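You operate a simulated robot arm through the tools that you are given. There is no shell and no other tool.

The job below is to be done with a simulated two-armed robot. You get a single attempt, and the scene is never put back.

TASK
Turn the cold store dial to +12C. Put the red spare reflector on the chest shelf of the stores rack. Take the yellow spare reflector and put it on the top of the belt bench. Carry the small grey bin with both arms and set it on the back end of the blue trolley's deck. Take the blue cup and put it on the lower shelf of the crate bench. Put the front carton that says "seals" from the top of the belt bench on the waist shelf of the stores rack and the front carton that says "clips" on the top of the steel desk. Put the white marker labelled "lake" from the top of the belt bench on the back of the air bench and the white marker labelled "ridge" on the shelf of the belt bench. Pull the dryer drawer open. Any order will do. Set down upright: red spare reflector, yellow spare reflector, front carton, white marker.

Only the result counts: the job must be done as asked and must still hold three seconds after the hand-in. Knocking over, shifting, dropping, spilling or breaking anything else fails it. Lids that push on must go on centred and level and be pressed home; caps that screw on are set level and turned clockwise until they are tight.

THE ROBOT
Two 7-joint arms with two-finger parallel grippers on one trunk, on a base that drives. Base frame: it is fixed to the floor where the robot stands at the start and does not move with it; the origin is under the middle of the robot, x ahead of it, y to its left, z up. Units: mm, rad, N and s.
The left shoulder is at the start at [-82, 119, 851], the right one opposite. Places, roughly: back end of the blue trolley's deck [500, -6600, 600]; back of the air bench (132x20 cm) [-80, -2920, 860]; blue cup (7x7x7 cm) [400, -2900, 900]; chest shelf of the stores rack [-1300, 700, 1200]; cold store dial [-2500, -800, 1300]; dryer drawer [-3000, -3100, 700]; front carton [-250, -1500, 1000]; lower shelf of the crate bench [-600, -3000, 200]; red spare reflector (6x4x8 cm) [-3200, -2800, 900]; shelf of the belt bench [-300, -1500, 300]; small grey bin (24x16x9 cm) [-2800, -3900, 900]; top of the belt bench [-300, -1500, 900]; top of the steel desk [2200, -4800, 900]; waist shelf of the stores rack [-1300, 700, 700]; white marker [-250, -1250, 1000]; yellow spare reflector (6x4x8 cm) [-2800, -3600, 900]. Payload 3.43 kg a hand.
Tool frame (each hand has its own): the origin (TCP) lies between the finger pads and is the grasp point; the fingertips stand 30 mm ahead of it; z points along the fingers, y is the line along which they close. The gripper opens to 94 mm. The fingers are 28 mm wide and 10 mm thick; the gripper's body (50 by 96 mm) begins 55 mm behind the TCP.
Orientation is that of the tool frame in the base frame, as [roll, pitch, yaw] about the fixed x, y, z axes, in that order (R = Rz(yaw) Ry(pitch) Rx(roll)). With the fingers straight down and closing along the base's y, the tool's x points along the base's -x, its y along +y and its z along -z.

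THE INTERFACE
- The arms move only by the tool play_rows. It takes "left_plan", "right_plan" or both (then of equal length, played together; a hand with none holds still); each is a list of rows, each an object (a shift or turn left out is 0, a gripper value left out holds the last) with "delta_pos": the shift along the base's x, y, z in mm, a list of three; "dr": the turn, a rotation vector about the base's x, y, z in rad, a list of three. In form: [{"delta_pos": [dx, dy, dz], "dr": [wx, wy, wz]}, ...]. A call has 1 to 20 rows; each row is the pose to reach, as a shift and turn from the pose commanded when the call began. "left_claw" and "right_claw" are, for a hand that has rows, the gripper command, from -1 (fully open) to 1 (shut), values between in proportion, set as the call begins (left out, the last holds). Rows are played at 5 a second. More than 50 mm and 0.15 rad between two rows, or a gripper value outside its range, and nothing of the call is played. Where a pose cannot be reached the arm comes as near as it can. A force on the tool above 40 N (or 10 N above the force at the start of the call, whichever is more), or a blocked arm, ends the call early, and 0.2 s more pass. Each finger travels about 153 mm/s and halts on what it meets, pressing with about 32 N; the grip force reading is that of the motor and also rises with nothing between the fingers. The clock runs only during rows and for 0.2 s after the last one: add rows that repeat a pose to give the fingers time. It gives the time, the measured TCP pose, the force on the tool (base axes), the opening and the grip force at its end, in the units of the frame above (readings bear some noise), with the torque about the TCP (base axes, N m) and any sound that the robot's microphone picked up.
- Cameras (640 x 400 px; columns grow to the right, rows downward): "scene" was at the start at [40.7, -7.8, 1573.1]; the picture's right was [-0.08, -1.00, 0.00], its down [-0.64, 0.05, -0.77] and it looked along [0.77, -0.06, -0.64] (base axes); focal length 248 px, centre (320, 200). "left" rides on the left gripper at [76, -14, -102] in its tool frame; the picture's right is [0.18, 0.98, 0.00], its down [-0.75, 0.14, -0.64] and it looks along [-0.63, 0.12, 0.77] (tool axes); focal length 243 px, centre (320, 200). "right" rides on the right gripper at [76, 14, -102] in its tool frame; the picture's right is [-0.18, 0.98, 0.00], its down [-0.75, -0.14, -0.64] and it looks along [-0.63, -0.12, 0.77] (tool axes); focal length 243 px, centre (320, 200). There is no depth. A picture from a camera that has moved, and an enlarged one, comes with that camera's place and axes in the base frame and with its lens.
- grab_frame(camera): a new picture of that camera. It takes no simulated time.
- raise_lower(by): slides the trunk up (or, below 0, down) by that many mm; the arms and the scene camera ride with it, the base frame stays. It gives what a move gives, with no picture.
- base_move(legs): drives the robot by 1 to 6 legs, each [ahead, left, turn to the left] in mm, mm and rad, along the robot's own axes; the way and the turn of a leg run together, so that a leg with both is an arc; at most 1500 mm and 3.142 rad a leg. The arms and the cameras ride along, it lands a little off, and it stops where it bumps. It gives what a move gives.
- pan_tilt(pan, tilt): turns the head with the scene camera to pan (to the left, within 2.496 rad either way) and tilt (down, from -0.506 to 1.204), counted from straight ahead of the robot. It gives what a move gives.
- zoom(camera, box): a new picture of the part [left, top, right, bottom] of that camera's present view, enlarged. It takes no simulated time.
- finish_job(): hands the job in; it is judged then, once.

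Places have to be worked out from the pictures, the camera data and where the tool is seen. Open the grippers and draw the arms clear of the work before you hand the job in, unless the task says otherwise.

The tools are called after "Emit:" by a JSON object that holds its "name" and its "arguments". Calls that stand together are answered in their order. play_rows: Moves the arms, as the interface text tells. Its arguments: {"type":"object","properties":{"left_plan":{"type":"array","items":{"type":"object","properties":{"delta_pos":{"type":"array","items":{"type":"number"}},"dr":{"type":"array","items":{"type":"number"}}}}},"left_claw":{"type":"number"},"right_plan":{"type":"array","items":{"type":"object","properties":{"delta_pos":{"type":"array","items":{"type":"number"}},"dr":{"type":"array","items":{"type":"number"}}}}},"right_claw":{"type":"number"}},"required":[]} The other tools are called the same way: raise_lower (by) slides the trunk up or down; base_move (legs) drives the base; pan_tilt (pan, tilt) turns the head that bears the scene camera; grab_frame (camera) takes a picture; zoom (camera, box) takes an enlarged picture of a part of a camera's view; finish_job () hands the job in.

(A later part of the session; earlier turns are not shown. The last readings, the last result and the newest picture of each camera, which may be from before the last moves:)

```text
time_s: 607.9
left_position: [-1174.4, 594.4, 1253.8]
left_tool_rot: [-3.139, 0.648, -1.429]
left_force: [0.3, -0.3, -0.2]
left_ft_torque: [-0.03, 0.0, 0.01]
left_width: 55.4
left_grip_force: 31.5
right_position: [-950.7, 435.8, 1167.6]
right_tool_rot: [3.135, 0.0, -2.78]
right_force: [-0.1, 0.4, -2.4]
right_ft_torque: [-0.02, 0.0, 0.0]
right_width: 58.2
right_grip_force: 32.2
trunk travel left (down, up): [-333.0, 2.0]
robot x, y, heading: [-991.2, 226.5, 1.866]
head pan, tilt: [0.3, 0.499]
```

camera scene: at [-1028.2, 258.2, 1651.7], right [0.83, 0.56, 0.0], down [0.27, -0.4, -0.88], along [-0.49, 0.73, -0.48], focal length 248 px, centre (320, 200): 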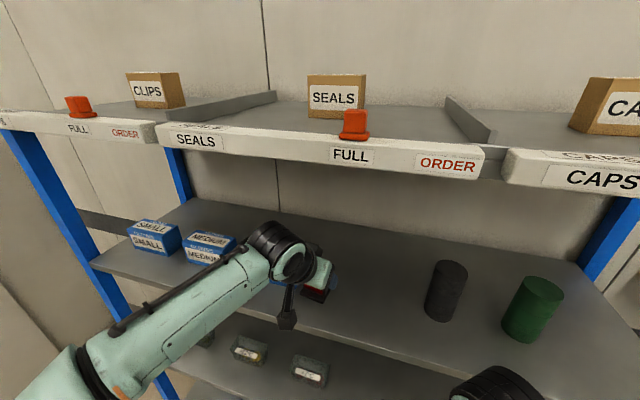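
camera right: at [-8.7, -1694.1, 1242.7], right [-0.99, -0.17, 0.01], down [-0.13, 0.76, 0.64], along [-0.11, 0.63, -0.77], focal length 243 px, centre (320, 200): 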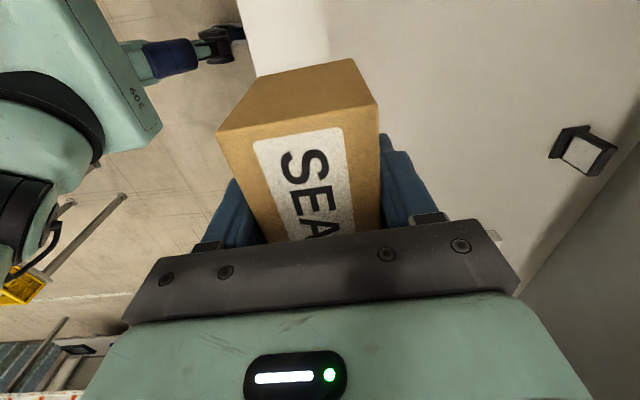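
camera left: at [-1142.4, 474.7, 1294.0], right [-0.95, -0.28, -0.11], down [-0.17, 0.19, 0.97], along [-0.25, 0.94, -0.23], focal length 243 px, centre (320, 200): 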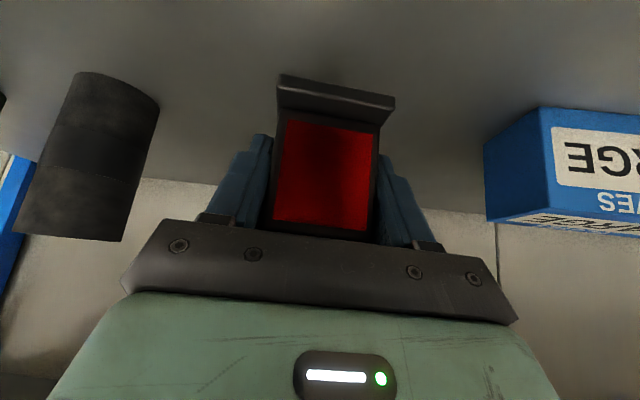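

Emit:
{"name": "play_rows", "arguments": {"left_plan": [{"delta_pos": [0, 0, -3]}, {"delta_pos": [0, 0, -5]}, {"delta_pos": [0, 0, -5]}]}}

Emit:
{"name": "play_rows", "arguments": {"left_plan": [{"delta_pos": [0, 0, -2]}, {"delta_pos": [0, 0, -3]}, {"delta_pos": [0, 0, -3]}]}}

```text
time_s: 608.7
left_position: [-1174.0, 593.5, 1249.7]
left_tool_rot: [-3.14, 0.646, -1.429]
left_force: [0.2, 0.5, 0.0]
left_ft_torque: [0.05, 0.0, -0.03]
left_width: 55.5
left_grip_force: 32.7
right_position: [-951.2, 436.0, 1167.1]
right_tool_rot: [3.136, 0.002, -2.778]
right_force: [-0.1, 0.3, -2.1]
right_ft_torque: [-0.01, -0.01, -0.01]
right_width: 57.9
right_grip_force: 31.9
trunk travel left (down, up): [-333.0, 2.0]
robot x, y, heading: [-989.0, 225.2, 1.87]
head pan, tilt: [0.3, 0.499]
```

```text
time_s: 609.5
left_position: [-1172.6, 594.4, 1245.5]
left_tool_rot: [-3.139, 0.648, -1.43]
left_force: [0.5, -0.4, -0.5]
left_ft_torque: [-0.02, 0.0, 0.0]
left_width: 55.9
left_grip_force: 31.8
right_position: [-950.3, 436.9, 1167.0]
right_tool_rot: [3.137, 0.001, -2.778]
right_force: [-0.4, 0.3, -2.7]
right_ft_torque: [-0.02, 0.01, -0.01]
right_width: 58.0
right_grip_force: 32.1
trunk travel left (down, up): [-333.0, 2.0]
robot x, y, heading: [-987.7, 226.8, 1.871]
head pan, tilt: [0.3, 0.499]
```

Emit:
{"name": "play_rows", "arguments": {"left_plan": [{"delta_pos": [0, 0, -2]}, {"delta_pos": [0, 0, -3]}, {"delta_pos": [0, 0, -3]}]}}

Emit:
{"name": "play_rows", "arguments": {"left_plan": [{"delta_pos": [0, 0, -1]}, {"delta_pos": [0, 0, -2]}, {"delta_pos": [0, 0, -2]}]}}

Emit:
{"name": "zoom", "arguments": {"camera": "left", "box": [200, 40, 440, 160]}}

```text
time_s: 610.3
left_position: [-1172.8, 594.0, 1243.7]
left_tool_rot: [-3.141, 0.649, -1.429]
left_force: [-0.1, -0.6, -0.3]
left_ft_torque: [0.02, 0.01, 0.02]
left_width: 55.7
left_grip_force: 32.1
right_position: [-951.3, 435.5, 1167.3]
right_tool_rot: [3.137, -0.001, -2.778]
right_force: [-1.0, -0.2, -2.7]
right_ft_torque: [-0.03, 0.0, 0.0]
right_width: 58.1
right_grip_force: 32.6
trunk travel left (down, up): [-333.0, 2.0]
robot x, y, heading: [-992.6, 227.8, 1.868]
head pan, tilt: [0.3, 0.499]
```

```text
time_s: 611.1
left_position: [-1174.3, 593.2, 1240.1]
left_tool_rot: [-3.139, 0.648, -1.429]
left_force: [-0.5, 0.5, -0.6]
left_ft_torque: [0.0, 0.0, -0.05]
left_width: 55.5
left_grip_force: 31.9
right_position: [-951.4, 435.6, 1167.7]
right_tool_rot: [3.137, 0.003, -2.78]
right_force: [0.6, 1.0, -2.1]
right_ft_torque: [0.01, 0.03, 0.0]
right_width: 58.0
right_grip_force: 31.9
trunk travel left (down, up): [-333.0, 2.0]
robot x, y, heading: [-988.1, 223.2, 1.869]
head pan, tilt: [0.3, 0.499]
```

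```text
2.67 times, centred on (320, 100) of left
camera zoom: at [-1142.4, 474.9, 1276.4], right [-0.95, -0.28, -0.11], down [-0.17, 0.19, 0.97], along [-0.25, 0.94, -0.23], focal length 647 px, centre (320, 467)
```

zoom: 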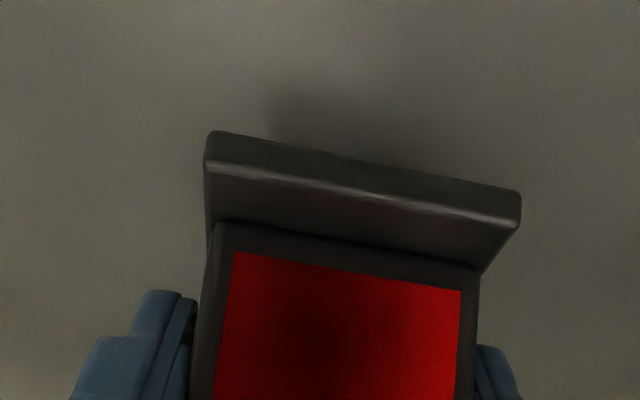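

The shadow is still a little detached; continuing down.

Emit:
{"name": "play_rows", "arguments": {"left_plan": [{"delta_pos": [0, 0, -3]}, {"delta_pos": [0, 0, -5]}, {"delta_pos": [0, 0, -5]}]}}

Emit:
{"name": "play_rows", "arguments": {"left_plan": [{"delta_pos": [0, 0, -2]}, {"delta_pos": [0, 0, -4]}, {"delta_pos": [0, 0, -4]}]}}

Emit:
{"name": "zoom", "arguments": {"camera": "left", "box": [200, 40, 440, 160]}}

```text
time_s: 611.9
left_position: [-1173.8, 593.6, 1235.7]
left_tool_rot: [-3.141, 0.651, -1.43]
left_force: [0.4, 0.3, -0.9]
left_ft_torque: [0.01, 0.02, -0.01]
left_width: 55.3
left_grip_force: 32.1
right_position: [-951.4, 435.8, 1168.3]
right_tool_rot: [3.137, 0.0, -2.779]
right_force: [1.0, 0.3, -2.7]
right_ft_torque: [0.01, 0.0, -0.01]
right_width: 58.2
right_grip_force: 31.5
trunk travel left (down, up): [-333.0, 2.0]
robot x, y, heading: [-989.6, 223.6, 1.867]
head pan, tilt: [0.3, 0.499]
```

```text
time_s: 612.7
left_position: [-1173.8, 594.3, 1231.8]
left_tool_rot: [-3.141, 0.648, -1.429]
left_force: [-0.1, -1.6, -0.6]
left_ft_torque: [-0.01, -0.01, 0.0]
left_width: 55.6
left_grip_force: 31.9
right_position: [-951.7, 436.1, 1167.1]
right_tool_rot: [3.137, 0.0, -2.778]
right_force: [0.1, -0.3, -2.0]
right_ft_torque: [-0.01, -0.01, -0.02]
right_width: 58.0
right_grip_force: 31.8
trunk travel left (down, up): [-333.0, 2.0]
robot x, y, heading: [-990.9, 231.7, 1.867]
head pan, tilt: [0.3, 0.499]
```

```text
2.67 times, centred on (320, 100) of left
camera zoom: at [-1141.5, 474.5, 1268.0], right [-0.95, -0.28, -0.11], down [-0.17, 0.19, 0.97], along [-0.25, 0.94, -0.23], focal length 647 px, centre (320, 467)
```

zoom: 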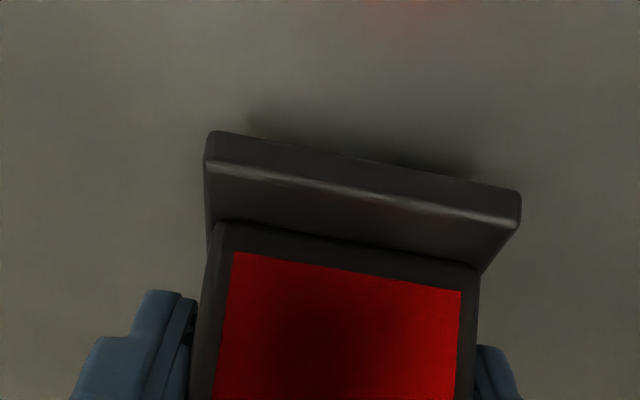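

Emit:
{"name": "play_rows", "arguments": {"left_plan": [{"delta_pos": [0, 0, -2]}, {"delta_pos": [0, 0, -4]}, {"delta_pos": [0, 0, -4]}]}}

Emit:
{"name": "play_rows", "arguments": {"left_plan": [{"delta_pos": [0, 0, -1]}, {"delta_pos": [0, 0, -2]}, {"delta_pos": [0, 0, -2]}]}}

```text
time_s: 613.5
left_position: [-1172.8, 593.8, 1228.3]
left_tool_rot: [-3.141, 0.646, -1.43]
left_force: [0.4, -0.1, 0.4]
left_ft_torque: [0.03, -0.01, 0.03]
left_width: 55.3
left_grip_force: 32.4
right_position: [-951.1, 435.7, 1167.5]
right_tool_rot: [3.136, -0.001, -2.778]
right_force: [-0.4, -0.1, -1.0]
right_ft_torque: [0.02, 0.02, 0.0]
right_width: 58.2
right_grip_force: 31.9
trunk travel left (down, up): [-333.0, 2.0]
robot x, y, heading: [-987.8, 228.5, 1.867]
head pan, tilt: [0.3, 0.499]
```

```text
time_s: 614.3
left_position: [-1172.4, 593.7, 1225.8]
left_tool_rot: [-3.14, 0.649, -1.43]
left_force: [-0.2, 0.5, -0.3]
left_ft_torque: [0.03, 0.01, -0.01]
left_width: 55.5
left_grip_force: 31.4
right_position: [-951.3, 436.4, 1166.3]
right_tool_rot: [3.135, -0.001, -2.779]
right_force: [0.3, -0.1, -2.0]
right_ft_torque: [-0.02, 0.05, 0.0]
right_width: 58.1
right_grip_force: 32.4
trunk travel left (down, up): [-333.0, 2.0]
robot x, y, heading: [-987.2, 223.0, 1.87]
head pan, tilt: [0.3, 0.499]
```

Emit:
{"name": "play_rows", "arguments": {"left_plan": [{"delta_pos": [0, 0, -1]}, {"delta_pos": [0, 0, -3]}, {"delta_pos": [0, 0, -3]}]}}

Emit:
{"name": "play_rows", "arguments": {"left_plan": [{"delta_pos": [0, 0, -1]}, {"delta_pos": [0, 0, -2]}, {"delta_pos": [0, 0, -2]}]}}

Emit:
{"name": "zoom", "arguments": {"camera": "left", "box": [200, 40, 440, 160]}}

```text
time_s: 615.1
left_position: [-1174.1, 594.6, 1223.9]
left_tool_rot: [-3.14, 0.65, -1.43]
left_force: [-0.1, 0.7, -0.7]
left_ft_torque: [-0.02, 0.01, -0.01]
left_width: 55.4
left_grip_force: 32.4
right_position: [-951.2, 435.6, 1166.8]
right_tool_rot: [3.136, 0.0, -2.779]
right_force: [0.6, -0.4, -1.7]
right_ft_torque: [0.01, 0.0, -0.05]
right_width: 58.2
right_grip_force: 32.0
trunk travel left (down, up): [-333.0, 2.0]
robot x, y, heading: [-993.6, 222.5, 1.858]
head pan, tilt: [0.3, 0.499]
```

```text
time_s: 615.9
left_position: [-1174.5, 594.4, 1222.4]
left_tool_rot: [-3.139, 0.653, -1.429]
left_force: [0.1, 3.2, 10.6]
left_ft_torque: [-0.17, 0.07, -0.02]
left_width: 55.4
left_grip_force: 31.6
right_position: [-950.7, 435.8, 1167.6]
right_tool_rot: [3.136, 0.0, -2.779]
right_force: [0.3, 0.3, -1.9]
right_ft_torque: [-0.03, 0.02, -0.01]
right_width: 58.0
right_grip_force: 31.2
trunk travel left (down, up): [-333.0, 2.0]
robot x, y, heading: [-990.1, 223.4, 1.87]
head pan, tilt: [0.3, 0.499]
```

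```text
2.67 times, centred on (320, 100) of left
camera zoom: at [-1141.9, 475.0, 1257.4], right [-0.95, -0.28, -0.11], down [-0.17, 0.19, 0.97], along [-0.25, 0.94, -0.23], focal length 647 px, centre (320, 467)
```

zoom: 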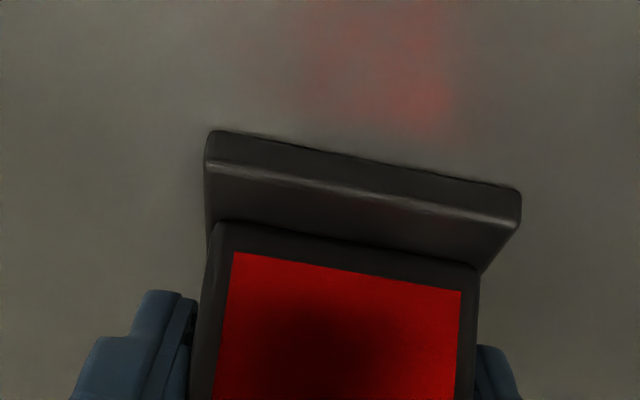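

Contact at last (10 N, shelf ≈ z 1180). Opening the left gripper and withdrawing along the tool axis.

Emit:
{"name": "play_rows", "arguments": {"left_plan": [{"delta_pos": [0, 0, 1]}, {"delta_pos": [0, 0, 1]}, {"delta_pos": [0, 0, 1]}, {"delta_pos": [0, 0, 1]}], "left_claw": -1}}

Emit:
{"name": "grab_frame", "arguments": {"camera": "left"}}

```text
time_s: 616.9
left_position: [-1174.5, 593.6, 1220.5]
left_tool_rot: [-3.141, 0.647, -1.429]
left_force: [0.5, -0.4, -0.6]
left_ft_torque: [0.0, 0.01, 0.03]
left_width: 94.2
left_grip_force: 0.0
right_position: [-950.4, 435.7, 1167.8]
right_tool_rot: [3.136, -0.001, -2.781]
right_force: [-1.0, -0.2, -2.8]
right_ft_torque: [-0.03, -0.02, -0.01]
right_width: 58.2
right_grip_force: 32.0
trunk travel left (down, up): [-333.0, 2.0]
robot x, y, heading: [-989.6, 226.1, 1.869]
head pan, tilt: [0.3, 0.499]
```

```text
taken
camera left: at [-1142.0, 474.7, 1256.9], right [-0.95, -0.28, -0.11], down [-0.17, 0.19, 0.97], along [-0.25, 0.94, -0.23], focal length 243 px, centre (320, 200)
```

left: 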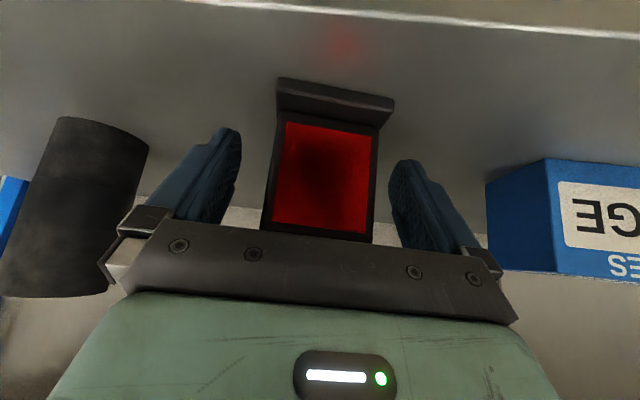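

Emit:
{"name": "play_rows", "arguments": {"left_plan": [{"delta_pos": [1, -9, 12]}, {"delta_pos": [3, -24, 32]}, {"delta_pos": [6, -45, 58]}, {"delta_pos": [16, -85, 70]}, {"delta_pos": [30, -130, 75]}, {"delta_pos": [44, -175, 75]}, {"delta_pos": [57, -220, 75]}]}}

Emit:
{"name": "grab_frame", "arguments": {"camera": "scene"}}

Emit:
{"name": "grab_frame", "arguments": {"camera": "left"}}

```text
time_s: 618.5
left_position: [-1115.5, 374.8, 1296.9]
left_tool_rot: [3.14, 0.65, -1.43]
left_force: [1.0, -0.8, -0.1]
left_ft_torque: [0.01, -0.01, 0.0]
left_width: 93.9
left_grip_force: 0.1
right_position: [-949.9, 434.1, 1168.0]
right_tool_rot: [3.136, -0.001, -2.778]
right_force: [-0.2, -0.1, -2.4]
right_ft_torque: [0.0, 0.0, -0.01]
right_width: 58.0
right_grip_force: 31.4
trunk travel left (down, up): [-333.0, 2.0]
robot x, y, heading: [-991.4, 227.0, 1.871]
head pan, tilt: [0.3, 0.499]
```

```text
taken
camera scene: at [-1027.7, 256.3, 1651.7], right [0.83, 0.56, 0.0], down [0.27, -0.4, -0.88], along [-0.49, 0.73, -0.48], focal length 248 px, centre (320, 200)
```

scene: 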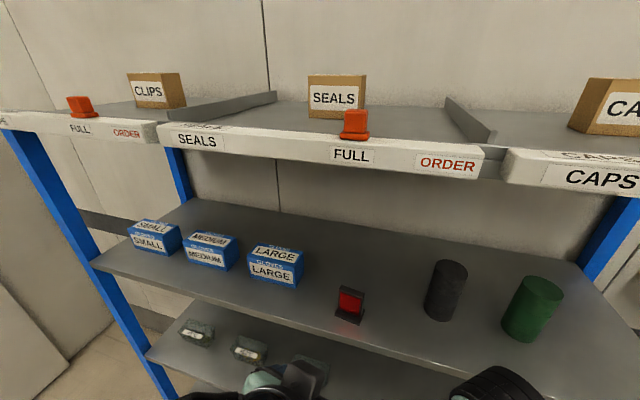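

```text
taken
camera left: at [-1084.0, 255.9, 1333.2], right [-0.95, -0.28, -0.11], down [-0.17, 0.19, 0.97], along [-0.25, 0.94, -0.23], focal length 243 px, centre (320, 200)
```

left: 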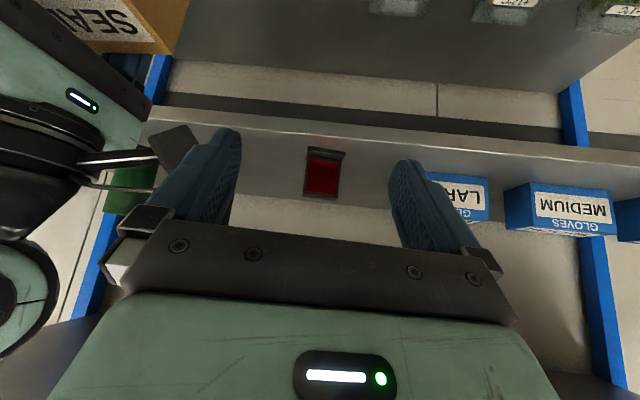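

The red reflector stands upright on the chest shelf. Now SEALS: lowering the trunk 300 mm with both hands outside the rack.

Emit:
{"name": "raise_lower", "arguments": {"by": -300}}

Emit:
{"name": "pan_tilt", "arguments": {"pan": -0.15, "tilt": 0.75}}

Emit:
{"name": "grab_frame", "arguments": {"camera": "scene"}}

Emit:
{"name": "grab_frame", "arguments": {"camera": "left"}}

```text
time_s: 621.5
left_position: [-1116.9, 374.6, 997.4]
left_tool_rot: [-3.139, 0.65, -1.429]
left_force: [-0.3, 0.0, 0.7]
left_ft_torque: [0.0, 0.04, -0.01]
left_width: 94.0
left_grip_force: 0.1
right_position: [-950.9, 435.2, 866.6]
right_tool_rot: [3.137, 0.0, -2.778]
right_force: [0.1, -0.1, -1.8]
right_ft_torque: [-0.02, 0.02, 0.01]
right_width: 58.2
right_grip_force: 32.1
trunk travel left (down, up): [-33.0, 302.0]
robot x, y, heading: [-989.7, 226.6, 1.87]
head pan, tilt: [0.3, 0.499]
```

```text
time_s: 622.4
left_position: [-1116.2, 373.3, 996.5]
left_tool_rot: [-3.14, 0.647, -1.429]
left_force: [0.3, 0.0, 0.5]
left_ft_torque: [0.02, -0.01, 0.01]
left_width: 94.2
left_grip_force: 0.1
right_position: [-952.6, 434.7, 867.1]
right_tool_rot: [3.137, -0.002, -2.779]
right_force: [-0.5, 0.2, -2.3]
right_ft_torque: [0.01, -0.02, 0.0]
right_width: 58.0
right_grip_force: 31.6
trunk travel left (down, up): [-33.0, 302.0]
robot x, y, heading: [-988.3, 226.5, 1.872]
head pan, tilt: [-0.15, 0.75]
```

```text
taken
camera scene: at [-1002.2, 307.3, 1317.4], right [0.99, 0.15, 0.0], down [0.1, -0.67, -0.73], along [-0.11, 0.72, -0.68], focal length 248 px, centre (320, 200)
```

scene: 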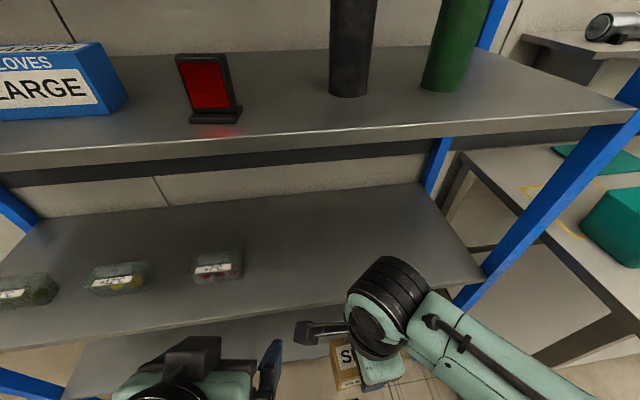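

```text
taken
camera left: at [-1085.1, 254.8, 1032.3], right [-0.95, -0.28, -0.11], down [-0.17, 0.19, 0.97], along [-0.25, 0.94, -0.23], focal length 243 px, centre (320, 200)
```

left: 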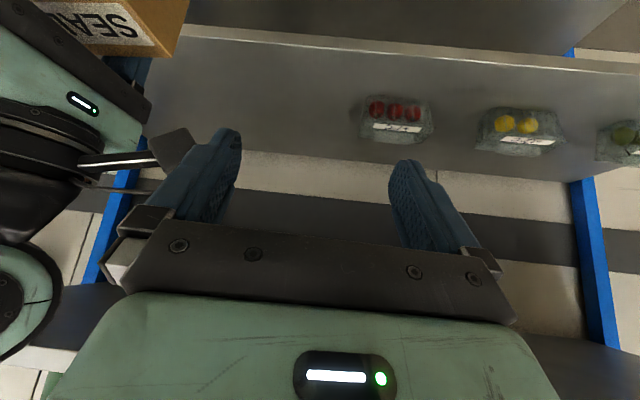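

Free room on the right half of the waist shelf. Lowering SEALS to z≈812 and moving it 240 mm in under the chest shelf.

Emit:
{"name": "play_rows", "arguments": {"right_plan": [{"delta_pos": [0, 0, -28]}, {"delta_pos": [0, 0, -55]}, {"delta_pos": [-12, 39, -55]}, {"delta_pos": [-24, 78, -55]}, {"delta_pos": [-36, 117, -55]}, {"delta_pos": [-36, 117, -55]}]}}

Emit:
{"name": "grab_frame", "arguments": {"camera": "scene"}}

Emit:
{"name": "grab_frame", "arguments": {"camera": "right"}}

```text
time_s: 623.8
left_position: [-1117.2, 374.5, 997.4]
left_tool_rot: [-3.14, 0.65, -1.429]
left_force: [0.4, -0.7, 0.0]
left_ft_torque: [0.0, 0.0, 0.0]
left_width: 94.1
left_grip_force: 0.1
right_position: [-986.5, 552.5, 811.7]
right_tool_rot: [3.138, -0.001, -2.78]
right_force: [-0.8, 0.6, -1.4]
right_ft_torque: [0.0, 0.03, -0.01]
right_width: 58.1
right_grip_force: 31.9
trunk travel left (down, up): [-33.0, 302.0]
robot x, y, heading: [-986.7, 227.5, 1.87]
head pan, tilt: [-0.15, 0.75]
```

```text
taken
camera scene: at [-1002.0, 307.2, 1317.4], right [0.99, 0.15, 0.0], down [0.1, -0.67, -0.73], along [-0.11, 0.72, -0.68], focal length 248 px, centre (320, 200)
```

scene: 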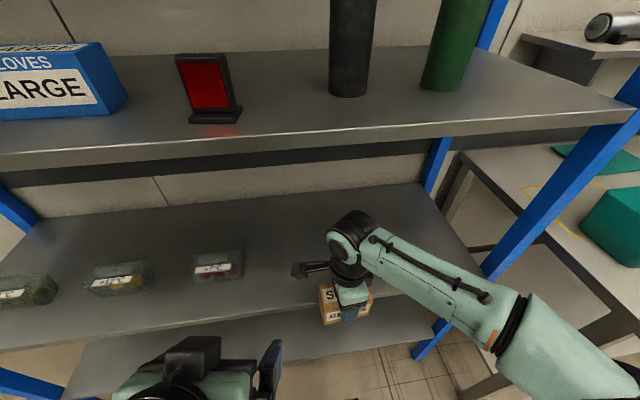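

```text
taken
camera right: at [-1062.2, 538.0, 915.8], right [-0.18, 0.98, 0.01], down [0.76, 0.13, 0.64], along [0.63, 0.12, -0.77], focal length 243 px, centre (320, 200)
```

right: 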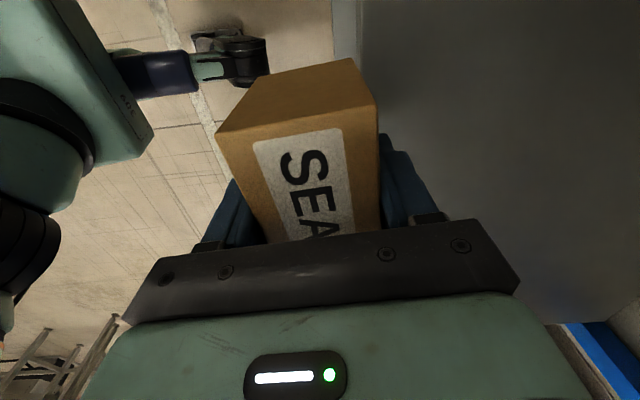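

Emit:
{"name": "play_rows", "arguments": {"right_plan": [{"delta_pos": [-12, 39, 0]}, {"delta_pos": [-24, 78, 0]}, {"delta_pos": [-37, 119, 0]}, {"delta_pos": [-37, 119, 0]}]}}

Emit:
{"name": "grab_frame", "arguments": {"camera": "scene"}}

Emit:
{"name": "grab_frame", "arguments": {"camera": "right"}}

```text
time_s: 624.8
left_position: [-1117.0, 374.2, 996.6]
left_tool_rot: [-3.141, 0.649, -1.428]
left_force: [-0.7, -0.6, 0.3]
left_ft_torque: [-0.01, 0.03, -0.01]
left_width: 93.8
left_grip_force: 0.1
right_position: [-1025.8, 674.3, 814.3]
right_tool_rot: [3.136, 0.0, -2.779]
right_force: [-0.4, -0.2, -2.2]
right_ft_torque: [0.01, 0.01, 0.02]
right_width: 58.2
right_grip_force: 32.1
trunk travel left (down, up): [-33.0, 302.0]
robot x, y, heading: [-992.0, 229.5, 1.866]
head pan, tilt: [-0.15, 0.75]
```

```text
taken
camera scene: at [-1002.0, 307.2, 1317.4], right [0.99, 0.15, 0.0], down [0.1, -0.67, -0.73], along [-0.11, 0.72, -0.68], focal length 248 px, centre (320, 200)
```

scene: 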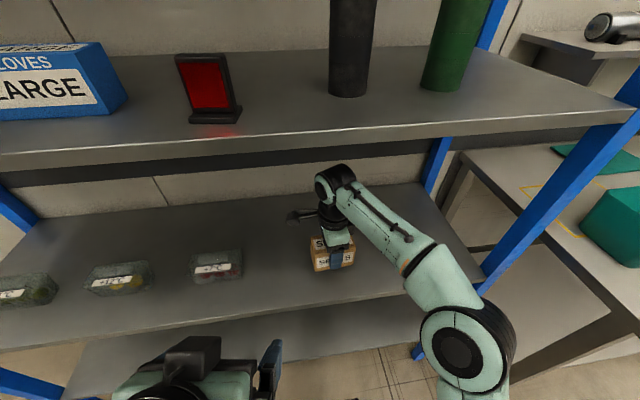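

```text
taken
camera right: at [-1101.2, 658.7, 916.2], right [-0.18, 0.98, 0.01], down [0.76, 0.13, 0.64], along [0.63, 0.12, -0.77], focal length 243 px, centre (320, 200)
```

right: 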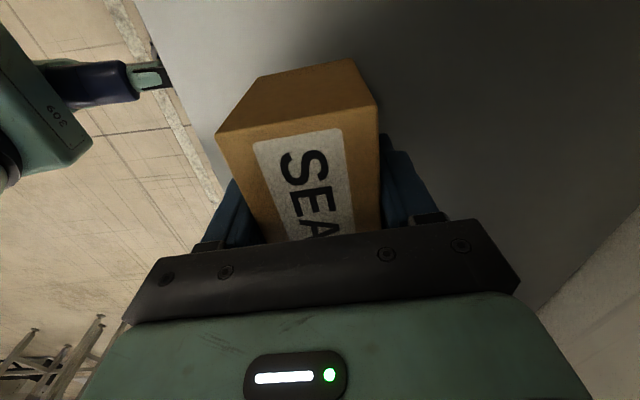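

Over the free part of the waist shelf. Stepping down.

Emit:
{"name": "play_rows", "arguments": {"right_plan": [{"delta_pos": [0, 0, -6]}, {"delta_pos": [0, 0, -12]}, {"delta_pos": [0, 0, -18]}, {"delta_pos": [0, 0, -18]}]}}

Emit:
{"name": "grab_frame", "arguments": {"camera": "right"}}

Emit:
{"name": "play_rows", "arguments": {"right_plan": [{"delta_pos": [0, 0, -4]}, {"delta_pos": [0, 0, -8]}, {"delta_pos": [0, 0, -8]}]}}

```text
time_s: 625.8
left_position: [-1117.6, 374.8, 996.1]
left_tool_rot: [-3.141, 0.649, -1.428]
left_force: [0.4, 0.3, -0.3]
left_ft_torque: [-0.03, 0.03, -0.01]
left_width: 93.7
left_grip_force: 0.0
right_position: [-1024.9, 672.7, 795.1]
right_tool_rot: [3.135, -0.001, -2.778]
right_force: [-0.5, 0.1, -2.9]
right_ft_torque: [-0.03, 0.04, 0.02]
right_width: 58.0
right_grip_force: 32.2
trunk travel left (down, up): [-33.0, 302.0]
robot x, y, heading: [-988.7, 223.5, 1.868]
head pan, tilt: [-0.15, 0.75]
```

```text
taken
camera right: at [-1100.1, 657.9, 897.7], right [-0.18, 0.98, 0.01], down [0.76, 0.13, 0.64], along [0.63, 0.12, -0.77], focal length 243 px, centre (320, 200)
```

right: 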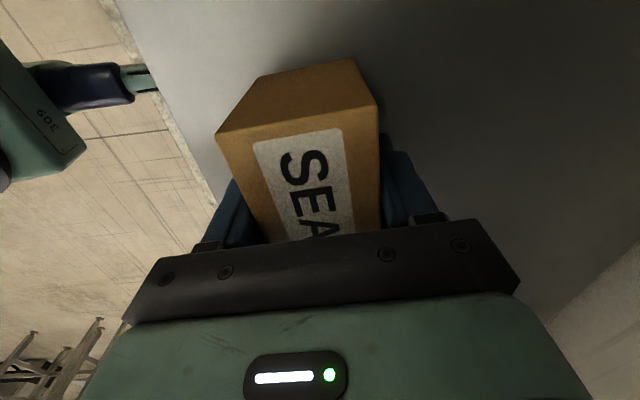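

```text
time_s: 626.6
left_position: [-1117.3, 374.3, 996.5]
left_tool_rot: [-3.14, 0.649, -1.428]
left_force: [0.3, 0.1, -0.9]
left_ft_torque: [-0.02, -0.01, 0.01]
left_width: 93.7
left_grip_force: 0.0
right_position: [-1024.8, 670.5, 786.6]
right_tool_rot: [3.137, 0.0, -2.779]
right_force: [0.2, 0.2, 1.1]
right_ft_torque: [-0.01, -0.17, 0.04]
right_width: 58.2
right_grip_force: 31.9
trunk travel left (down, up): [-33.0, 302.0]
robot x, y, heading: [-990.0, 228.1, 1.871]
head pan, tilt: [-0.15, 0.75]
```

Emit:
{"name": "play_rows", "arguments": {"right_plan": [{"delta_pos": [0, 0, -1]}, {"delta_pos": [0, 0, -2]}, {"delta_pos": [0, 0, -2]}]}}

Emit:
{"name": "grab_frame", "arguments": {"camera": "right"}}

```text
time_s: 627.4
left_position: [-1117.6, 373.0, 996.0]
left_tool_rot: [-3.14, 0.65, -1.429]
left_force: [-0.8, 0.5, -1.0]
left_ft_torque: [-0.03, -0.01, -0.02]
left_width: 93.8
left_grip_force: 0.1
right_position: [-1024.6, 670.8, 787.6]
right_tool_rot: [3.132, 0.0, -2.779]
right_force: [-0.8, -1.2, 13.8]
right_ft_torque: [-0.19, -0.78, -0.14]
right_width: 58.1
right_grip_force: 31.7
trunk travel left (down, up): [-33.0, 302.0]
robot x, y, heading: [-990.7, 228.1, 1.87]
head pan, tilt: [-0.15, 0.75]
```

```text
taken
camera right: at [-1099.3, 655.6, 889.9], right [-0.18, 0.98, 0.01], down [0.76, 0.13, 0.64], along [0.63, 0.12, -0.77], focal length 243 px, centre (320, 200)
```

right: 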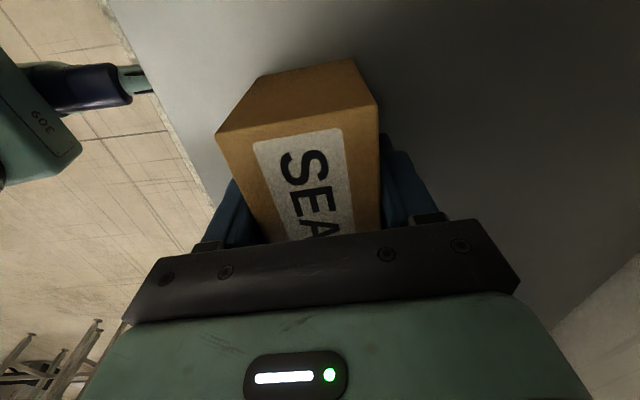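

SEALS has landed (14 N; shelf ≈ z 740). Opening the right gripper.

Emit:
{"name": "play_rows", "arguments": {"right_plan": [{"delta_pos": [0, 0, 0]}, {"delta_pos": [0, 0, 0]}, {"delta_pos": [0, 0, 0]}, {"delta_pos": [0, 0, 0]}], "right_claw": -1}}

Emit:
{"name": "grab_frame", "arguments": {"camera": "right"}}

```text
time_s: 628.4
left_position: [-1117.4, 374.7, 996.7]
left_tool_rot: [-3.14, 0.65, -1.431]
left_force: [0.2, 0.0, 0.0]
left_ft_torque: [0.01, 0.01, -0.01]
left_width: 93.8
left_grip_force: 0.0
right_position: [-1023.1, 670.5, 784.9]
right_tool_rot: [3.136, -0.001, -2.78]
right_force: [0.1, 0.0, 0.2]
right_ft_torque: [-0.02, 0.02, 0.02]
right_width: 93.9
right_grip_force: 0.0
trunk travel left (down, up): [-33.0, 302.0]
robot x, y, heading: [-987.5, 227.3, 1.864]
head pan, tilt: [-0.15, 0.75]
```

```text
taken
camera right: at [-1098.9, 656.5, 888.6], right [-0.18, 0.98, 0.01], down [0.76, 0.13, 0.64], along [0.63, 0.12, -0.77], focal length 243 px, centre (320, 200)
```

right: 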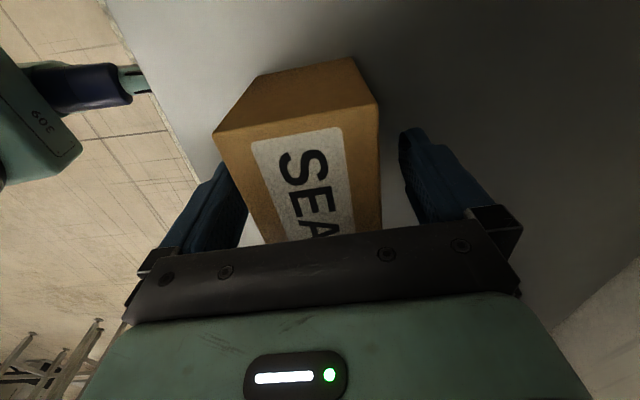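

Lifting just clear of the carton's top (72 mm) and drawing the hand out of the rack.

Emit:
{"name": "play_rows", "arguments": {"right_plan": [{"delta_pos": [0, 0, 20]}, {"delta_pos": [0, 0, 50]}, {"delta_pos": [0, 0, 73]}, {"delta_pos": [0, 0, 73]}]}}

Emit:
{"name": "play_rows", "arguments": {"right_plan": [{"delta_pos": [12, -38, 0]}, {"delta_pos": [24, -76, 0]}, {"delta_pos": [36, -115, 0]}, {"delta_pos": [48, -153, 0]}, {"delta_pos": [60, -191, 0]}, {"delta_pos": [72, -230, 0]}]}}

Emit:
{"name": "grab_frame", "arguments": {"camera": "scene"}}

```text
time_s: 629.4
left_position: [-1116.9, 374.3, 996.1]
left_tool_rot: [-3.14, 0.65, -1.428]
left_force: [0.3, -0.1, 0.5]
left_ft_torque: [0.02, 0.02, -0.01]
left_width: 94.2
left_grip_force: 0.0
right_position: [-1023.2, 670.0, 858.7]
right_tool_rot: [3.135, 0.001, -2.779]
right_force: [0.5, 0.0, 0.0]
right_ft_torque: [-0.01, 0.0, 0.0]
right_width: 94.0
right_grip_force: 0.1
trunk travel left (down, up): [-33.0, 302.0]
robot x, y, heading: [-990.7, 229.1, 1.866]
head pan, tilt: [-0.15, 0.75]
```

```text
time_s: 630.8
left_position: [-1115.9, 373.9, 996.6]
left_tool_rot: [-3.141, 0.649, -1.428]
left_force: [0.3, -0.2, -0.3]
left_ft_torque: [0.0, 0.01, 0.01]
left_width: 93.9
left_grip_force: 0.1
right_position: [-951.6, 444.8, 856.0]
right_tool_rot: [3.137, 0.001, -2.78]
right_force: [-0.1, 0.5, -0.2]
right_ft_torque: [0.0, 0.01, 0.01]
right_width: 94.2
right_grip_force: 0.0
trunk travel left (down, up): [-33.0, 302.0]
robot x, y, heading: [-988.7, 226.5, 1.867]
head pan, tilt: [-0.15, 0.75]
```

```text
taken
camera scene: at [-1001.9, 306.8, 1317.5], right [0.99, 0.15, 0.0], down [0.1, -0.67, -0.73], along [-0.11, 0.72, -0.68], focal length 248 px, centre (320, 200)
```

scene: 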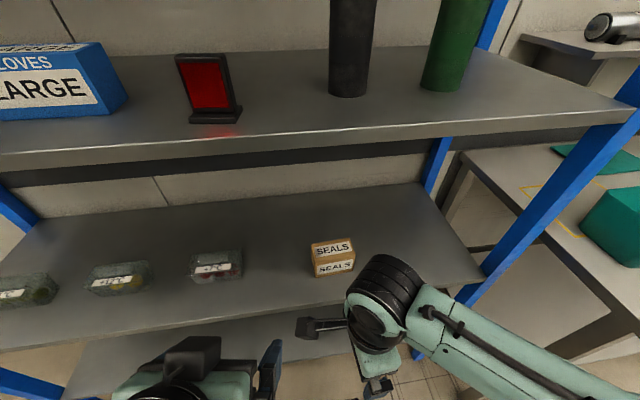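

SEALS stands on the waist shelf and the red reflector on the chest shelf. Backing away and going to the cold store dial.

Emit:
{"name": "base_move", "arguments": {"legs": [[-330, 0, 0]]}}

Emit:
{"name": "raise_lower", "arguments": {"by": 300}}

Emit:
{"name": "play_rows", "arguments": {"left_plan": [{"delta_pos": [0, 0, 0], "dr": [-0.1287, -0.0184, 0]}, {"delta_pos": [0, 0, -10], "dr": [-0.2574, -0.0368, 0]}, {"delta_pos": [0, 0, -20], "dr": [-0.3861, -0.0551, 0]}, {"delta_pos": [0, 0, -30], "dr": [-0.5148, -0.0735, 0]}, {"delta_pos": [0, 0, -40], "dr": [-0.6435, -0.0919, 0]}, {"delta_pos": [0, 0, -50], "dr": [-0.6435, -0.0919, 0]}, {"delta_pos": [0, 0, -60], "dr": [-0.6435, -0.0919, 0]}, {"delta_pos": [0, 0, -70], "dr": [-0.6435, -0.0919, 0]}, {"delta_pos": [0, 0, -80], "dr": [-0.6435, -0.0919, 0]}, {"delta_pos": [0, 0, -80], "dr": [-0.6435, -0.0919, 0]}], "right_plan": [{"delta_pos": [0, 0, 0], "dr": [0, 0, 0.145]}, {"delta_pos": [0, 0, 0], "dr": [0, 0, 0.29]}, {"delta_pos": [0, 0, 0], "dr": [0, 0, 0.435]}, {"delta_pos": [0, 0, 0], "dr": [0, 0, 0.58]}, {"delta_pos": [0, 0, 0], "dr": [0, 0, 0.725]}, {"delta_pos": [0, 0, 0], "dr": [0, 0, 0.87]}, {"delta_pos": [0, 0, 0], "dr": [0, 0, 1.015]}, {"delta_pos": [0, 0, 0], "dr": [0, 0, 1.16]}, {"delta_pos": [0, 0, 0], "dr": [0, 0, 1.305]}, {"delta_pos": [0, 0, 0], "dr": [0, 0, 1.45]}]}}

Emit:
{"name": "base_move", "arguments": {"legs": [[0, 0, 1.575], [700, 0, 0]]}}

Emit:
{"name": "pan_tilt", "arguments": {"pan": 0.0, "tilt": 0.3}}

Emit:
{"name": "grab_frame", "arguments": {"camera": "scene"}}

```text
time_s: 633.0
left_position: [-1023.2, 64.5, 995.9]
left_tool_rot: [-3.14, 0.65, -1.437]
left_force: [0.2, 0.4, -0.5]
left_ft_torque: [-0.03, -0.04, 0.0]
left_width: 94.0
left_grip_force: 0.0
right_position: [-857.2, 133.6, 856.5]
right_tool_rot: [3.137, -0.001, -2.784]
right_force: [0.3, -0.8, -0.7]
right_ft_torque: [0.02, 0.04, 0.0]
right_width: 93.9
right_grip_force: 0.0
trunk travel left (down, up): [-33.0, 302.0]
robot x, y, heading: [-896.7, -82.4, 1.864]
head pan, tilt: [-0.15, 0.75]
```

```text
time_s: 636.0
left_position: [-1021.9, 63.8, 1296.2]
left_tool_rot: [-3.14, 0.647, -1.436]
left_force: [-0.9, -0.2, 0.3]
left_ft_torque: [-0.01, 0.01, -0.01]
left_width: 94.1
left_grip_force: 0.0
right_position: [-857.6, 133.7, 1156.1]
right_tool_rot: [3.136, 0.0, -2.785]
right_force: [0.4, 0.3, -0.4]
right_ft_torque: [0.05, 0.01, 0.0]
right_width: 94.0
right_grip_force: 0.1
trunk travel left (down, up): [-333.0, 2.0]
robot x, y, heading: [-899.6, -83.8, 1.864]
head pan, tilt: [-0.15, 0.75]
```

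```text
time_s: 638.2
left_position: [-1022.2, 64.5, 1214.8]
left_tool_rot: [-3.136, 0.0, -1.435]
left_force: [0.0, 0.0, -0.3]
left_ft_torque: [0.01, 0.0, 0.04]
left_width: 94.0
left_grip_force: 0.1
right_position: [-857.1, 134.5, 1157.0]
right_tool_rot: [3.137, 0.001, -1.333]
right_force: [-0.3, -0.5, -0.2]
right_ft_torque: [0.04, 0.02, 0.05]
right_width: 94.0
right_grip_force: 0.1
trunk travel left (down, up): [-333.0, 2.0]
robot x, y, heading: [-897.7, -86.3, 1.857]
head pan, tilt: [-0.15, 0.75]
```

```text
time_s: 645.9
left_position: [-1724.2, -409.7, 1215.5]
left_tool_rot: [-3.137, -0.001, 0.126]
left_force: [-0.2, 0.1, 0.3]
left_ft_torque: [0.02, -0.02, 0.02]
left_width: 94.0
left_grip_force: 0.0
right_position: [-1792.3, -243.1, 1155.8]
right_tool_rot: [3.137, 0.0, 0.226]
right_force: [0.0, -0.2, -0.2]
right_ft_torque: [0.01, 0.02, 0.02]
right_width: 94.0
right_grip_force: 0.2
trunk travel left (down, up): [-333.0, 2.0]
robot x, y, heading: [-1573.7, -284.0, -2.864]
head pan, tilt: [-0.15, 0.75]
```

```text
time_s: 646.8
left_position: [-1723.4, -408.9, 1215.0]
left_tool_rot: [-3.137, -0.002, 0.126]
left_force: [0.4, -0.1, -0.4]
left_ft_torque: [0.0, 0.01, 0.03]
left_width: 94.1
left_grip_force: 0.0
right_position: [-1791.9, -243.6, 1156.9]
right_tool_rot: [3.136, 0.001, 0.224]
right_force: [-0.1, 0.9, 0.3]
right_ft_torque: [0.0, 0.0, 0.03]
right_width: 94.0
right_grip_force: 0.1
trunk travel left (down, up): [-333.0, 2.0]
robot x, y, heading: [-1578.1, -285.7, -2.862]
head pan, tilt: [0.0, 0.3]
```

```text
taken
camera scene: at [-1621.1, -299.3, 1670.0], right [-0.28, 0.96, 0.0], down [0.28, 0.08, -0.96], along [-0.92, -0.26, -0.3], focal length 248 px, centre (320, 200)
```

scene: 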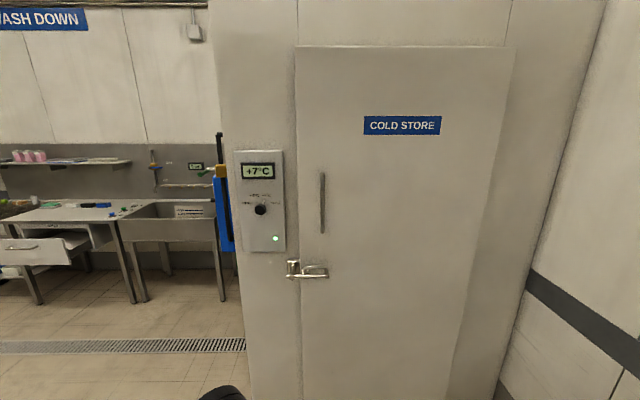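

Emit:
{"name": "zoom", "arguments": {"camera": "scene", "box": [230, 145, 300, 255]}}

```text
3.64 times, centred on (265, 200) of scene
camera zoom: at [-1621.1, -299.3, 1670.0], right [-0.28, 0.96, 0.0], down [0.28, 0.08, -0.96], along [-0.92, -0.26, -0.3], focal length 904 px, centre (520, 200)
```

zoom: 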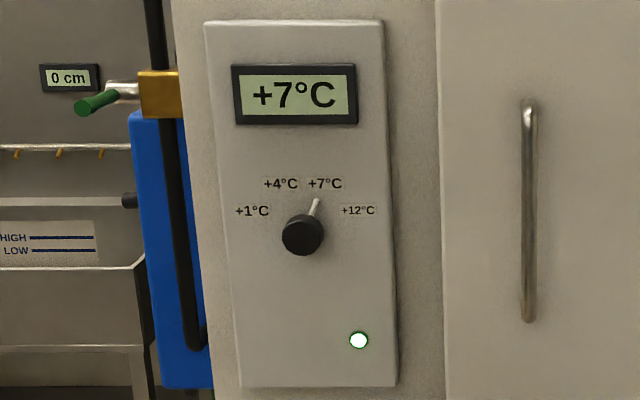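

The dial reads +7°C with stops at +1, +4, +7, +12; I must turn it clockwise ~40°. Driving closer in line with it.

Emit:
{"name": "base_move", "arguments": {"legs": [[380, 360, 0.02]]}}

Emit:
{"name": "pan_tilt", "arguments": {"pan": -0.15, "tilt": 0.4}}

Emit:
{"name": "grab_frame", "arguments": {"camera": "scene"}}

```text
time_s: 650.6
left_position: [-1980.7, -876.3, 1215.3]
left_tool_rot: [-3.136, -0.001, 0.142]
left_force: [-0.4, -0.6, -1.0]
left_ft_torque: [0.01, 0.02, 0.01]
left_width: 93.8
left_grip_force: 0.1
right_position: [-2051.6, -711.3, 1157.0]
right_tool_rot: [3.135, 0.002, 0.239]
right_force: [-0.6, -0.1, -0.1]
right_ft_torque: [0.02, -0.01, 0.01]
right_width: 93.8
right_grip_force: 0.1
trunk travel left (down, up): [-333.0, 2.0]
robot x, y, heading: [-1833.3, -752.2, -2.847]
head pan, tilt: [0.0, 0.3]
```

```text
time_s: 651.3
left_position: [-1980.5, -875.7, 1214.7]
left_tool_rot: [-3.136, -0.003, 0.141]
left_force: [0.2, -0.2, 0.2]
left_ft_torque: [0.01, -0.04, -0.02]
left_width: 94.2
left_grip_force: 0.1
right_position: [-2050.9, -710.9, 1156.7]
right_tool_rot: [3.135, 0.002, 0.24]
right_force: [-0.2, 0.1, -0.4]
right_ft_torque: [-0.02, 0.03, -0.02]
right_width: 93.9
right_grip_force: 0.1
trunk travel left (down, up): [-333.0, 2.0]
robot x, y, heading: [-1831.7, -750.0, -2.845]
head pan, tilt: [-0.15, 0.4]
```

```text
taken
camera scene: at [-1881.3, -750.8, 1660.9], right [-0.14, 0.99, 0.0], down [0.38, 0.06, -0.92], along [-0.91, -0.13, -0.39], focal length 248 px, centre (320, 200)
```

scene: 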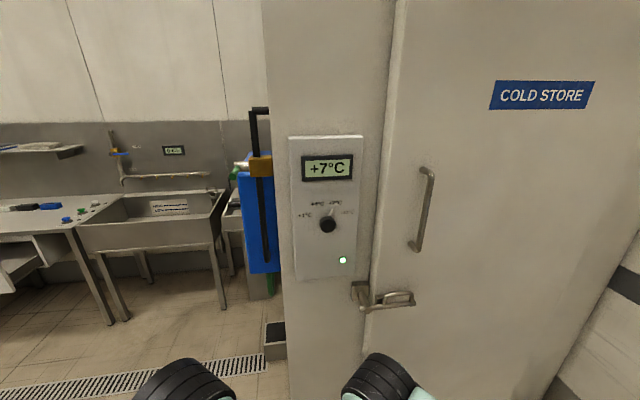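

Emit:
{"name": "zoom", "arguments": {"camera": "scene", "box": [280, 130, 375, 285]}}

```text
2.58 times, centred on (328, 208) of scene
camera zoom: at [-1881.3, -750.8, 1660.9], right [-0.14, 0.99, 0.0], down [0.38, 0.06, -0.92], along [-0.91, -0.13, -0.39], focal length 641 px, centre (301, 181)
```

zoom: 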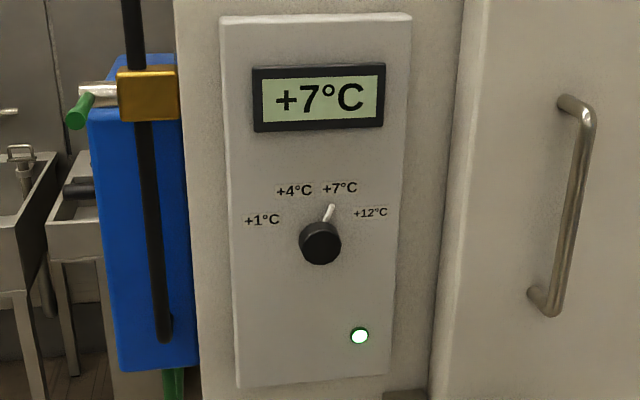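

The knob is ≈48 mm across at about (−2519,−824,1314). I'll bring the right hand forward and up, then tilt it to point straight ahead with fingers closing horizontally.

Emit:
{"name": "play_rows", "arguments": {"right_plan": [{"delta_pos": [-31, -10, 22], "dr": [0, 0, 0.02]}, {"delta_pos": [-62, -19, 45], "dr": [0, 0, 0.04]}, {"delta_pos": [-94, -29, 68], "dr": [0, 0, 0.06]}, {"delta_pos": [-126, -38, 93], "dr": [0, 0, 0.06]}], "right_claw": -1}}

Emit:
{"name": "play_rows", "arguments": {"right_plan": [{"delta_pos": [-8, -3, 5], "dr": [-0.0423, 0.1365, 0]}, {"delta_pos": [-16, -5, 10], "dr": [-0.0846, 0.273, 0]}, {"delta_pos": [-24, -8, 15], "dr": [-0.1269, 0.4095, 0]}, {"delta_pos": [-32, -10, 20], "dr": [-0.1692, 0.546, 0]}, {"delta_pos": [-40, -12, 25], "dr": [-0.2115, 0.6825, 0]}, {"delta_pos": [-48, -15, 30], "dr": [-0.2538, 0.819, 0]}, {"delta_pos": [-56, -17, 36], "dr": [-0.2961, 0.9555, 0]}, {"delta_pos": [-64, -20, 42], "dr": [-0.3384, 1.092, 0]}, {"delta_pos": [-72, -22, 48], "dr": [-0.3807, 1.2285, 0]}, {"delta_pos": [-80, -25, 54], "dr": [-0.423, 1.365, 0]}, {"delta_pos": [-90, -28, 62], "dr": [-0.464, 1.501, 0]}, {"delta_pos": [-90, -28, 62], "dr": [-0.464, 1.501, 0]}]}}

Emit:
{"name": "grab_frame", "arguments": {"camera": "right"}}

Emit:
{"name": "grab_frame", "arguments": {"camera": "scene"}}

```text
time_s: 652.3
left_position: [-1982.0, -877.2, 1214.4]
left_tool_rot: [-3.137, -0.003, 0.141]
left_force: [0.0, 0.2, 0.5]
left_ft_torque: [-0.01, -0.03, 0.0]
left_width: 94.0
left_grip_force: 0.1
right_position: [-2179.2, -747.9, 1248.7]
right_tool_rot: [3.137, -0.001, 0.3]
right_force: [0.5, 1.0, 0.3]
right_ft_torque: [0.0, 0.01, 0.01]
right_width: 93.9
right_grip_force: 0.1
trunk travel left (down, up): [-333.0, 2.0]
robot x, y, heading: [-1831.3, -749.5, -2.844]
head pan, tilt: [-0.15, 0.4]
```

```text
time_s: 654.9
left_position: [-1980.0, -875.7, 1215.2]
left_tool_rot: [-3.136, -0.001, 0.141]
left_force: [0.1, -0.4, 0.2]
left_ft_torque: [0.01, 0.01, 0.0]
left_width: 93.9
left_grip_force: 0.2
right_position: [-2268.5, -777.1, 1311.0]
right_tool_rot: [-0.227, 1.57, -3.059]
right_force: [0.7, -0.1, 0.2]
right_ft_torque: [-0.03, -0.02, 0.01]
right_width: 93.9
right_grip_force: 0.1
trunk travel left (down, up): [-333.0, 2.0]
robot x, y, heading: [-1831.8, -750.1, -2.849]
head pan, tilt: [-0.15, 0.4]
```

```text
taken
camera right: at [-2164.5, -760.7, 1235.2], right [0.3, -0.94, 0.18], down [0.57, 0.33, 0.75], along [-0.77, -0.12, 0.63], focal length 243 px, centre (320, 200)
```

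right: 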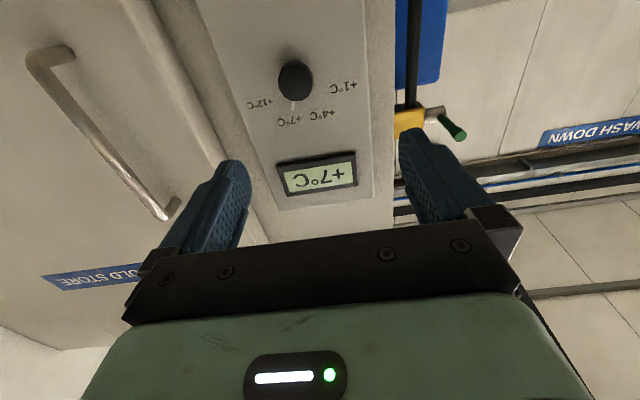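

```text
taken
camera scene: at [-1880.9, -750.6, 1660.8], right [-0.14, 0.99, 0.0], down [0.38, 0.06, -0.92], along [-0.91, -0.13, -0.39], focal length 248 px, centre (320, 200)
```

scene: 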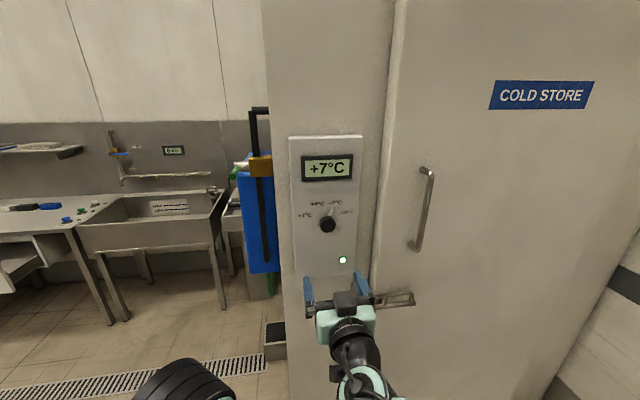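

The hand points straight at the panel. The knob is ~34 mm to the right and ~250 mm ahead; driving ahead 150 mm and 34 mm right.

Emit:
{"name": "base_move", "arguments": {"legs": [[150, -33, 0.0]]}}

Emit:
{"name": "grab_frame", "arguments": {"camera": "right"}}

Emit:
{"name": "zoom", "arguments": {"camera": "right", "box": [200, 40, 400, 200]}}

```text
time_s: 656.3
left_position: [-2132.4, -886.7, 1214.9]
left_tool_rot: [-3.136, -0.002, 0.14]
left_force: [0.2, 0.1, 0.0]
left_ft_torque: [-0.03, 0.0, -0.01]
left_width: 93.9
left_grip_force: 0.0
right_position: [-2418.5, -787.7, 1310.7]
right_tool_rot: [-0.473, 1.57, 2.974]
right_force: [0.1, 0.4, -0.1]
right_ft_torque: [0.04, 0.02, 0.01]
right_width: 93.9
right_grip_force: 0.0
trunk travel left (down, up): [-333.0, 2.0]
robot x, y, heading: [-1984.3, -762.1, -2.849]
head pan, tilt: [-0.15, 0.4]
```

```text
taken
camera right: at [-2316.4, -771.5, 1235.2], right [0.29, -0.94, 0.18], down [0.57, 0.33, 0.75], along [-0.77, -0.12, 0.63], focal length 243 px, centre (320, 200)
```

right: 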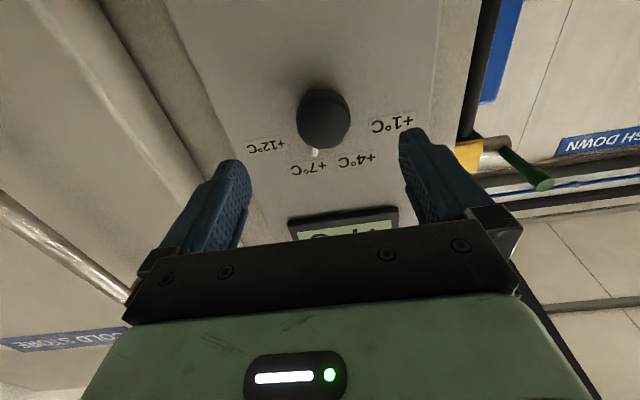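

```text
2.50 times, centred on (300, 120) of right
camera zoom: at [-2316.4, -771.5, 1235.2], right [0.29, -0.94, 0.18], down [0.57, 0.33, 0.75], along [-0.77, -0.12, 0.63], focal length 606 px, centre (370, 400)
```

zoom: 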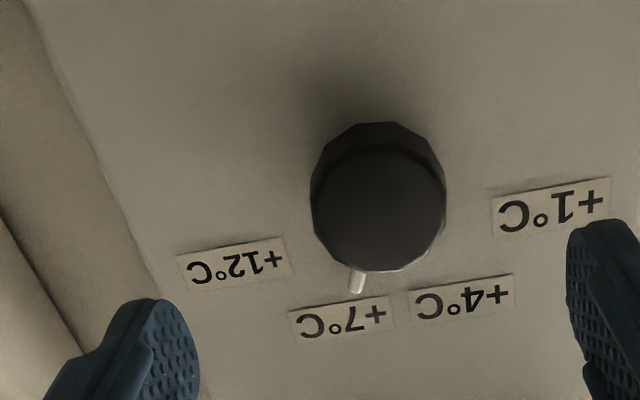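

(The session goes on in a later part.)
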